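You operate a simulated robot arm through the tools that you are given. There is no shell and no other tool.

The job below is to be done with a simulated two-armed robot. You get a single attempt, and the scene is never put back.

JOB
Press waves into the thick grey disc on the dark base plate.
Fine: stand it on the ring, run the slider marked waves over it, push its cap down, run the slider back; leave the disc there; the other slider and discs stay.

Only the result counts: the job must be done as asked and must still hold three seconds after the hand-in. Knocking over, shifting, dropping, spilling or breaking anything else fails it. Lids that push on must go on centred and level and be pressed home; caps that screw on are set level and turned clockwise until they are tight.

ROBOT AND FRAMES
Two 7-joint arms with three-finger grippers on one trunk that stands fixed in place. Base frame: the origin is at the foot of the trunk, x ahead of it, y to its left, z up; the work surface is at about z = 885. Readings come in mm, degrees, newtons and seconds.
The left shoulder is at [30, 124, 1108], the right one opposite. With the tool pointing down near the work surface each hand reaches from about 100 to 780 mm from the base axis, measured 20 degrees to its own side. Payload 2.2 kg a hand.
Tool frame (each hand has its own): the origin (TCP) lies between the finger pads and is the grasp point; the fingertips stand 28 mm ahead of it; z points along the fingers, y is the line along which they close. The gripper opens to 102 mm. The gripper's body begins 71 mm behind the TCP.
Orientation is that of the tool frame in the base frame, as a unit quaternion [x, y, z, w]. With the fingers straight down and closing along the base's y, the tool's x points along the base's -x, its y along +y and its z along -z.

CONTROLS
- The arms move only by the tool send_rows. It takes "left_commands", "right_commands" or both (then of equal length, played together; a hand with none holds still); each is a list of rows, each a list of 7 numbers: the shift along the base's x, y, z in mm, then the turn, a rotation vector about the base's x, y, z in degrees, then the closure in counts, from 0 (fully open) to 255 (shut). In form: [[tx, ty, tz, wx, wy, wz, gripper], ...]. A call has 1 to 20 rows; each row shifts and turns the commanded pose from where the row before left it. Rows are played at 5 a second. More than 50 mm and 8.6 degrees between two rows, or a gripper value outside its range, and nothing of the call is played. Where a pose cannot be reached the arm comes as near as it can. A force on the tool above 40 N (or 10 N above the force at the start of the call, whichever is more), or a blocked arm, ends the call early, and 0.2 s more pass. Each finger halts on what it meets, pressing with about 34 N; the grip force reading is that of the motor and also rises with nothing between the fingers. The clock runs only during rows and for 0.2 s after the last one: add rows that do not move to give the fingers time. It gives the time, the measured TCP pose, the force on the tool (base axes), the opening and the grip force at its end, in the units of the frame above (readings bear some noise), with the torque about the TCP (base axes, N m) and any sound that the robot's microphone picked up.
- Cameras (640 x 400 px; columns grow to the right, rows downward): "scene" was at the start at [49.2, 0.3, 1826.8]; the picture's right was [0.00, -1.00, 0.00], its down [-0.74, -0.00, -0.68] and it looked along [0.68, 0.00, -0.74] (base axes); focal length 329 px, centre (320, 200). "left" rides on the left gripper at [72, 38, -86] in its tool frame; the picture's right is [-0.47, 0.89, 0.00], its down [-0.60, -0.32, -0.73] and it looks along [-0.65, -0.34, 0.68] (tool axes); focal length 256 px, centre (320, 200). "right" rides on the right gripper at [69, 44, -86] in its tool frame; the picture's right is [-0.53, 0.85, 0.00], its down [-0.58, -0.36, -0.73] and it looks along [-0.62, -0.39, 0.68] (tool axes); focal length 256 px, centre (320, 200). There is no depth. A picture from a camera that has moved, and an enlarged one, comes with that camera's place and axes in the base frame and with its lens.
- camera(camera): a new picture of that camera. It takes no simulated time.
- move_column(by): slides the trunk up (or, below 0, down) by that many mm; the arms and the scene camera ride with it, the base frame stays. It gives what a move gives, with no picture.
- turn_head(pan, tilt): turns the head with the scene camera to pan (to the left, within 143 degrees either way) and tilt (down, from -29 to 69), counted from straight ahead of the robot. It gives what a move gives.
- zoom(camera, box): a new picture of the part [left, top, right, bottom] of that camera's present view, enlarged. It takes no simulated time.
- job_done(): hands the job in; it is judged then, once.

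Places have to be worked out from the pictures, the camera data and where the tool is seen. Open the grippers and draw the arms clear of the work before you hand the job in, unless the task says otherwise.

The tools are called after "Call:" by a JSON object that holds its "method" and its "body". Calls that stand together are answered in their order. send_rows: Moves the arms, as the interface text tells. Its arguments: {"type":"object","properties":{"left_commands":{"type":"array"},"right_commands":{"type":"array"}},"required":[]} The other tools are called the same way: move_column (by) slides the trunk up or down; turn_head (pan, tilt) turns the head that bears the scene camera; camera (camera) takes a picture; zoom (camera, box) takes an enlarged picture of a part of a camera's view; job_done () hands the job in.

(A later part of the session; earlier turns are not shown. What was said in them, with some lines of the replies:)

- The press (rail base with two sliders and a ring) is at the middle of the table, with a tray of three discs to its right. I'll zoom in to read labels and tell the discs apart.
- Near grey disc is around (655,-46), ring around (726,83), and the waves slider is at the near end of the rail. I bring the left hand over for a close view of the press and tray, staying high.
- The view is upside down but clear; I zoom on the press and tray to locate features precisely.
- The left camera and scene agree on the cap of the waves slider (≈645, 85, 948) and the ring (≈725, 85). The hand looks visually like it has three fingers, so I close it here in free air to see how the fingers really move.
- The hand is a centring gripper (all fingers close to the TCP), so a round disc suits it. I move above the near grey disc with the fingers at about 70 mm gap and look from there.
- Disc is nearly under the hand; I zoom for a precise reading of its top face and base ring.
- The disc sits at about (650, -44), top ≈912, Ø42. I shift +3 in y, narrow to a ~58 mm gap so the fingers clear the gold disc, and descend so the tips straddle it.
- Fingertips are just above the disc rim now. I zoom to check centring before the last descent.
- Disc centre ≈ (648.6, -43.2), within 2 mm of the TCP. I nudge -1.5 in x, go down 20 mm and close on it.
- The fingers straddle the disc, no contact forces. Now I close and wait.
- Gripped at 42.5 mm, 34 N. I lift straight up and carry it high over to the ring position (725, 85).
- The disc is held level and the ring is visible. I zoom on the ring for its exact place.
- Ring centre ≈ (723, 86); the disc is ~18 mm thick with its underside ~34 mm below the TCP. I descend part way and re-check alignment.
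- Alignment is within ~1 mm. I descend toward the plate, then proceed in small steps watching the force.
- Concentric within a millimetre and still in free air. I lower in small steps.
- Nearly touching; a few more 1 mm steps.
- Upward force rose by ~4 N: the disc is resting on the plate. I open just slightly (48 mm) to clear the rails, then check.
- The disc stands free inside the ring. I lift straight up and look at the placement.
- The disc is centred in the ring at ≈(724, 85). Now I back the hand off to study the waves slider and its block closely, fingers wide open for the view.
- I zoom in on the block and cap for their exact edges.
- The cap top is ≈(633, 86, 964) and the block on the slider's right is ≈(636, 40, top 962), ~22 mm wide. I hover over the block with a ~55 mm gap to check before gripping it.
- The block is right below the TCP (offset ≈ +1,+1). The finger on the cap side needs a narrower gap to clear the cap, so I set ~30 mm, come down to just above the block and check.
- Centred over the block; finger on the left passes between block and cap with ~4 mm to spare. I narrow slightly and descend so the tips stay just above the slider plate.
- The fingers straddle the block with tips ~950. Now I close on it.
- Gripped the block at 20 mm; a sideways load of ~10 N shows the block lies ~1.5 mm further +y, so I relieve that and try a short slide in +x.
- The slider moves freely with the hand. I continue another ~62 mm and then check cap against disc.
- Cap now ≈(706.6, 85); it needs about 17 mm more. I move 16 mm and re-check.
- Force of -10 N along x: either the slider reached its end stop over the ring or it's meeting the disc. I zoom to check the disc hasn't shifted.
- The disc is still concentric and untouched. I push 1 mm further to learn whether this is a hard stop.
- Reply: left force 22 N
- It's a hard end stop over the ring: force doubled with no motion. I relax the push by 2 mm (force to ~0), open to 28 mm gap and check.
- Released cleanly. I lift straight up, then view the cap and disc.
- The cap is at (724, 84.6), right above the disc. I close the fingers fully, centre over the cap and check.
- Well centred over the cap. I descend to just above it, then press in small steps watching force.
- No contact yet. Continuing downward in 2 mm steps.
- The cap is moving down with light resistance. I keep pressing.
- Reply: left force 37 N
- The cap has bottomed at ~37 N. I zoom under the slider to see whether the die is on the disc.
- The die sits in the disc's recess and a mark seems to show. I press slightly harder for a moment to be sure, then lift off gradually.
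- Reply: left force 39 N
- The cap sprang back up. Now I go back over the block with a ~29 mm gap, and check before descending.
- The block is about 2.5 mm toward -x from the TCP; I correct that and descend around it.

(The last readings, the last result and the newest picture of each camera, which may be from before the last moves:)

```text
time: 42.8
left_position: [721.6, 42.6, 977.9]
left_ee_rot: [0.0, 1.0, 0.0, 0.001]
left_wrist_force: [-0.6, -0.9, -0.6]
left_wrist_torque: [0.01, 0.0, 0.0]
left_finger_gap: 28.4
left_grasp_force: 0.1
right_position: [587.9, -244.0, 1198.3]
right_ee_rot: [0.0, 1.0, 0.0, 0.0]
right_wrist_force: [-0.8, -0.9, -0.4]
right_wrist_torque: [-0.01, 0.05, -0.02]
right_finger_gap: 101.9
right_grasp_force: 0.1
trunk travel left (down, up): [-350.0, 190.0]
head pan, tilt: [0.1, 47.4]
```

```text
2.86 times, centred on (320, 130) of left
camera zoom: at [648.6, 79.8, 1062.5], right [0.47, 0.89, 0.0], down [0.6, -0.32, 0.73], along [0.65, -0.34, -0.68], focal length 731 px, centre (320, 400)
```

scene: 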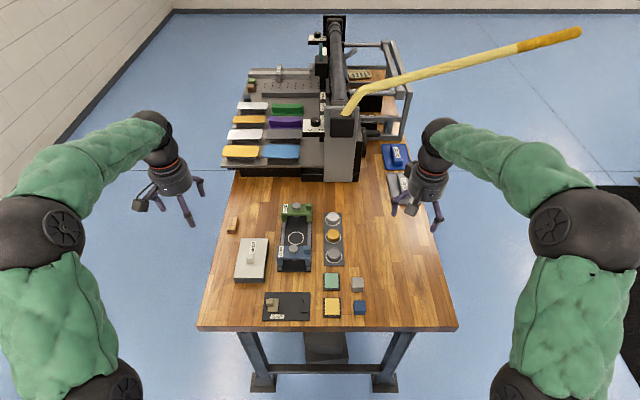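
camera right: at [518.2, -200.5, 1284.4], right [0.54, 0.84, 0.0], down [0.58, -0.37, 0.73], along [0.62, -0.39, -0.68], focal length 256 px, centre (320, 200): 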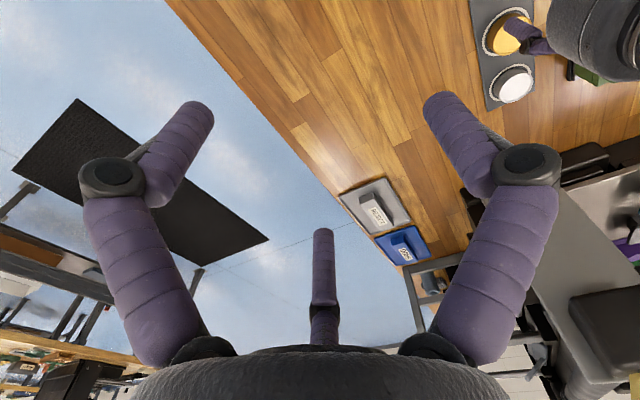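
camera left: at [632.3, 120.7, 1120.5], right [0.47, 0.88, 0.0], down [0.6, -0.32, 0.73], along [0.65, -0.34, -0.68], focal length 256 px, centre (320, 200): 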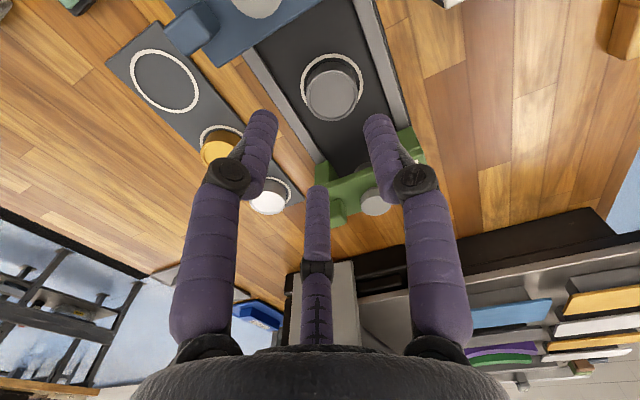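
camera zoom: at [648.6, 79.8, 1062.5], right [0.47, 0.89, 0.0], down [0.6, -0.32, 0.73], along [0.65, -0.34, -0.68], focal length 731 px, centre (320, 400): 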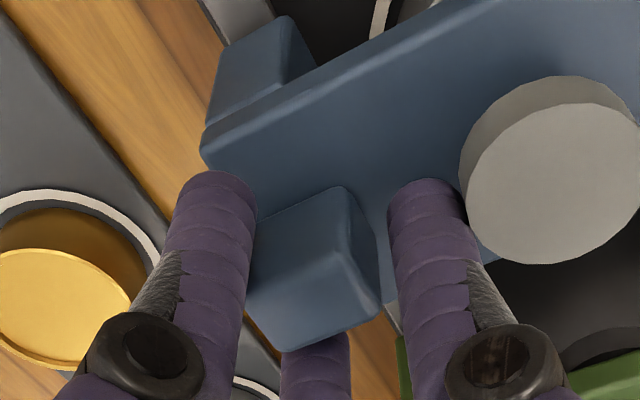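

Straddling the block again without contact. I close and slide back a short distance first.

Call:
{"method": "send_rows", "body": {"left_commands": [[0, 0, 0, 0, 0, 0, 230], [0, 0, 0, 0, 0, 0, 230], [0, 0, 0, 0, 0, 0, 230], [-4, 0, 0, 0, 0, 0, 230], [-5, 0, 0, 0, 0, 0, 230], [0, 0, 0, 0, 0, 0, 230]]}}

Call:
{"method": "zoom", "body": {"camera": "scene", "box": [270, 210, 325, 265]}}

```text
time: 44.2
left_position: [712.1, 42.3, 978.7]
left_ee_rot: [0.0, 1.0, 0.001, -0.001]
left_wrist_force: [-0.4, 1.1, -1.6]
left_wrist_torque: [0.0, 0.31, 0.01]
left_finger_gap: 20.4
left_grasp_force: 44.9
right_position: [587.6, -243.2, 1198.9]
right_ee_rot: [0.001, 1.0, 0.0, 0.001]
right_wrist_force: [0.1, -0.1, 0.5]
right_wrist_torque: [0.0, 0.0, -0.01]
right_finger_gap: 102.3
right_grasp_force: 0.1
trunk travel left (down, up): [-350.0, 190.0]
head pan, tilt: [0.1, 47.4]
```

```text
7.27 times, centred on (298, 238) of scene
camera zoom: at [49.5, 0.3, 1826.8], right [0.0, -1.0, 0.0], down [-0.74, 0.0, -0.68], along [0.68, 0.0, -0.74], focal length 2392 px, centre (484, -73)
```

zoom: 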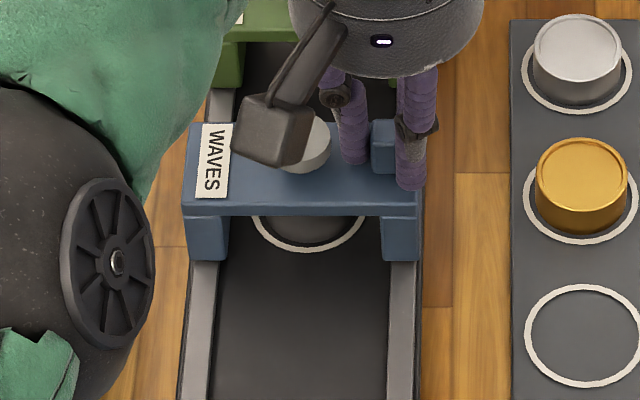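

Slider follows the hand. I run it back most of the way.

Call:
{"method": "send_rows", "body": {"left_commands": [[-6, 0, 0, 0, 0, 0, 230], [-8, 0, 0, 0, 0, 0, 230], [-8, 0, 0, 0, 0, 0, 230], [-8, 0, 0, 0, 0, 0, 230], [-8, 0, 0, 0, 0, 0, 230], [-8, 0, 0, 0, 0, 0, 230], [-8, 0, 0, 0, 0, 0, 230], [-8, 0, 0, 0, 0, 0, 230], [-8, 0, 0, 0, 0, 0, 230], [-3, 0, 0, 0, 0, 0, 230], [0, 0, 0, 0, 0, 0, 230]]}}

Call:
{"method": "zoom", "body": {"camera": "scene", "box": [270, 210, 325, 275]}}

```text
time: 46.6
left_position: [640.7, 43.3, 977.8]
left_ee_rot: [0.001, 1.0, 0.0, 0.0]
left_wrist_force: [0.1, 1.5, -5.2]
left_wrist_torque: [0.07, -0.01, 0.01]
left_finger_gap: 19.8
left_grasp_force: 44.7
right_position: [588.0, -245.0, 1198.3]
right_ee_rot: [0.0, 1.0, 0.0, 0.0]
right_wrist_force: [-0.4, 0.2, 0.3]
right_wrist_torque: [0.01, 0.02, 0.02]
right_finger_gap: 102.4
right_grasp_force: 0.0
trunk travel left (down, up): [-350.0, 190.0]
head pan, tilt: [0.1, 47.4]
```

```text
6.15 times, centred on (298, 242) of scene
camera zoom: at [49.7, 0.3, 1826.8], right [0.0, -1.0, 0.0], down [-0.74, 0.0, -0.68], along [0.68, 0.0, -0.74], focal length 2024 px, centre (458, -62)
```

zoom: 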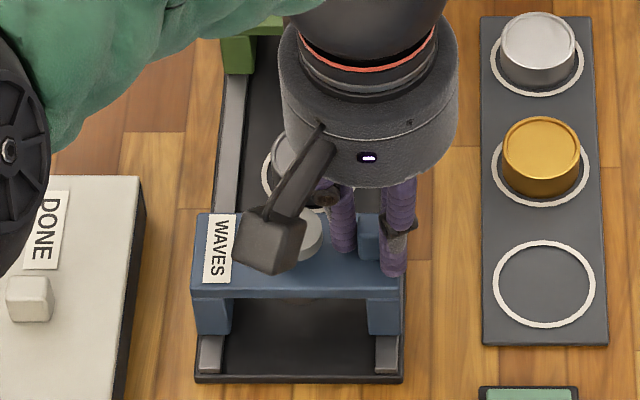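

About 5–7 mm short of its starting place. I finish in small steps watching for the end stop.

Call:
{"method": "send_rows", "body": {"left_commands": [[-2, 0, 0, 0, 0, 0, 230], [-2, 0, 0, 0, 0, 0, 230], [0, 0, 0, 0, 0, 0, 230]]}}

Call:
{"method": "send_rows", "body": {"left_commands": [[-1.5, 0, 0, 0, 0, 0, 230], [-1, 0, 0, 0, 0, 0, 230], [0, 0, 0, 0, 0, 0, 230]]}}

Call:
{"method": "zoom", "body": {"camera": "scene", "box": [275, 205, 320, 275]}}

```text
time: 47.4
left_position: [635.5, 43.5, 977.6]
left_ee_rot: [0.0, 1.0, 0.0, -0.001]
left_wrist_force: [-0.5, 2.0, -2.8]
left_wrist_torque: [0.05, -0.01, 0.02]
left_finger_gap: 19.8
left_grasp_force: 45.1
right_position: [587.9, -242.6, 1199.5]
right_ee_rot: [0.001, 1.0, 0.0, 0.0]
right_wrist_force: [-0.2, 0.8, 0.0]
right_wrist_torque: [0.0, 0.0, 0.0]
right_finger_gap: 101.9
right_grasp_force: 0.0
trunk travel left (down, up): [-350.0, 190.0]
head pan, tilt: [0.1, 47.4]
```

```text
time: 48.2
left_position: [635.8, 42.2, 978.2]
left_ee_rot: [0.0, 1.0, 0.0, 0.001]
left_wrist_force: [8.3, 1.3, -6.0]
left_wrist_torque: [0.11, -0.31, -0.02]
left_finger_gap: 20.0
left_grasp_force: 45.1
right_position: [587.7, -244.2, 1198.6]
right_ee_rot: [0.0, 1.0, 0.0, -0.001]
right_wrist_force: [-0.1, 0.5, 0.0]
right_wrist_torque: [-0.02, 0.02, -0.02]
right_finger_gap: 101.8
right_grasp_force: 0.0
trunk travel left (down, up): [-350.0, 190.0]
head pan, tilt: [0.1, 47.4]
```

```text
5.71 times, centred on (298, 240) of scene
camera zoom: at [51.2, 0.4, 1826.7], right [0.0, -1.0, 0.0], down [-0.74, 0.0, -0.68], along [0.68, 0.0, -0.74], focal length 1879 px, centre (449, -29)
```

zoom: 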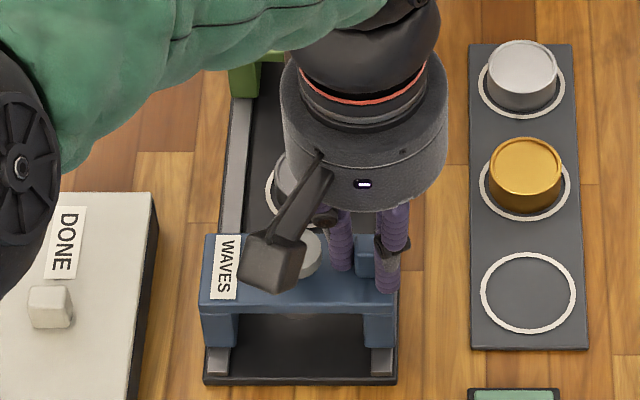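

End stop at home reached (8 N) and the picture matches the start. I relax, open to 28 mm, and lift straight off.

Call:
{"method": "send_rows", "body": {"left_commands": [[0.8, 0, 0, 0, 0, 0, 230], [0, 0, 0, 0, 0, 0, 205], [0, 0, 0, 0, 0, 0, 184], [0, 0, 0, 0, 0, 0, 184], [0, -0.5, 8, 0, 0, 0, 184], [0, 0, 14, 0, 0, 0, 184], [0, 0, 30, 0, 0, 0, 184], [0, 0, 40, 0, 0, 0, 184], [0, 0, 0, 0, 0, 0, 184]]}}

Call:
{"method": "camera", "body": {"camera": "left"}}

Call:
{"method": "zoom", "body": {"camera": "scene", "box": [275, 205, 320, 275]}}

```text
time: 50.2
left_position: [635.4, 42.3, 1070.4]
left_ee_rot: [0.001, 1.0, 0.0, 0.0]
left_wrist_force: [0.0, -0.6, -0.5]
left_wrist_torque: [0.0, 0.01, 0.05]
left_finger_gap: 28.4
left_grasp_force: 0.1
right_position: [588.3, -244.1, 1198.1]
right_ee_rot: [0.001, 1.0, 0.0, 0.0]
right_wrist_force: [0.0, 1.6, -0.3]
right_wrist_torque: [-0.02, 0.02, -0.05]
right_finger_gap: 101.9
right_grasp_force: 0.1
trunk travel left (down, up): [-350.0, 190.0]
head pan, tilt: [0.1, 47.4]
```

```text
taken
camera left: at [561.2, 79.6, 1154.4], right [0.47, 0.88, 0.0], down [0.6, -0.32, 0.73], along [0.65, -0.34, -0.68], focal length 256 px, centre (320, 200)
```

left: 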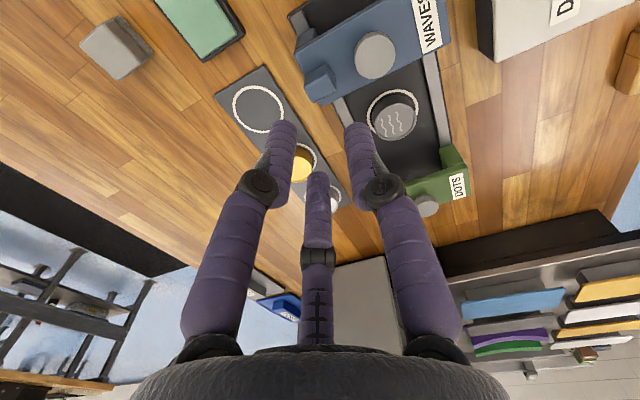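

```text
5.71 times, centred on (298, 240) of scene
camera zoom: at [50.1, 0.2, 1826.7], right [0.0, -1.0, 0.0], down [-0.74, 0.0, -0.68], along [0.68, 0.0, -0.74], focal length 1879 px, centre (449, -29)
```

zoom: 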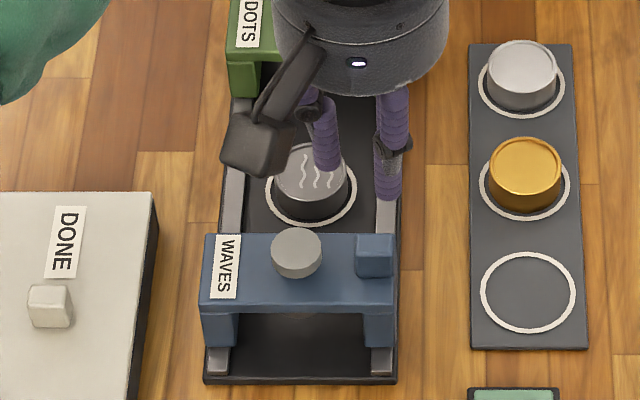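

The wave pattern is on the disc, and slider, disc and tray are all in place. I open the gripper and retract the arm to its starting area.

Call:
{"method": "send_rows", "body": {"left_commands": [[0, 0, 40, 0, 0, 0, 120], [0, 0, 40, 0, 0, 0, 60], [-5, 35, 20, 0, 0, 0, 0], [-8, 40, 10, 0, 0, 0, 0], [-8, 40, 10, 0, 0, 0, 0], [-8, 40, 10, 0, 0, 0, 0], [-8, 40, 5, 0, 0, 0, 0], [-8, 45, 5, 0, 0, 0, 0], [0, 48, 0, 0, 0, 0, 0], [0, 0, 0, 0, 0, 0, 0], [0, 0, 0, 0, 0, 0, 0]]}}

Call:
{"method": "camera", "body": {"camera": "scene"}}

Call:
{"method": "zoom", "body": {"camera": "scene", "box": [260, 190, 360, 280]}}

```text
time: 52.6
left_position: [588.6, 330.8, 1211.2]
left_ee_rot: [0.0, 1.0, 0.0, -0.001]
left_wrist_force: [-0.2, 0.3, 0.3]
left_wrist_torque: [-0.01, -0.01, -0.03]
left_finger_gap: 102.2
left_grasp_force: 0.1
right_position: [588.0, -244.0, 1199.0]
right_ee_rot: [0.001, 1.0, 0.0, 0.0]
right_wrist_force: [0.0, 1.0, 0.7]
right_wrist_torque: [-0.05, 0.04, 0.03]
right_finger_gap: 102.1
right_grasp_force: 0.1
trunk travel left (down, up): [-350.0, 190.0]
head pan, tilt: [0.1, 47.4]
```

```text
taken
camera scene: at [49.2, 1.1, 1826.8], right [0.0, -1.0, 0.0], down [-0.74, 0.0, -0.68], along [0.68, 0.0, -0.74], focal length 329 px, centre (320, 200)
```

scene: 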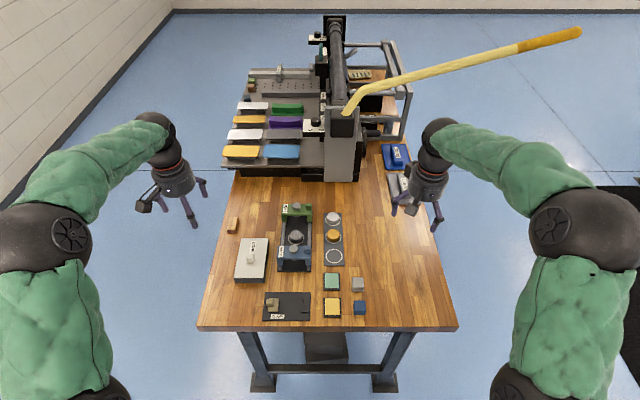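

```text
4.44 times, centred on (310, 235) of scene
camera zoom: at [49.2, 1.1, 1826.8], right [0.0, -1.0, 0.0], down [-0.74, 0.0, -0.68], along [0.68, 0.0, -0.74], focal length 1462 px, centre (364, 44)
```

zoom: 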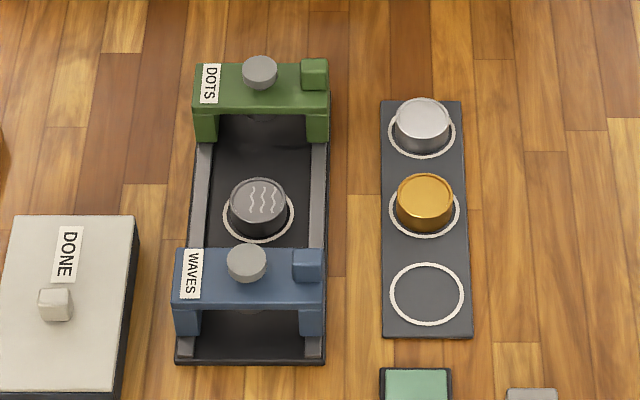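

The disc stands on the ring with waves pressed in. The waves slider is back at its start, everything else is untouched, and the arms are clear, so I hand the job in.

Call:
{"method": "job_done", "body": {}}

```text
The job is handed in.
```

The grey disc now stands on the ring with the wave pattern pressed into its top face. I have handed the job in, and no verdict has come back.

- **Disc:** I took the darker grey disc at the near end of the tray to be the one you meant. It is centred in the ring to within about 1 mm.
- **Press:** The waves slider ran to its end stop over the disc. The cap bottomed out at about 39 N and sprang back up afterwards.
- **Slider:** It is back against its home stop, and the final picture matches where it started.
- **Everything else:** The dots slider and the silver and gold discs look unmoved. Both grippers are open and the arms are clear of the work.
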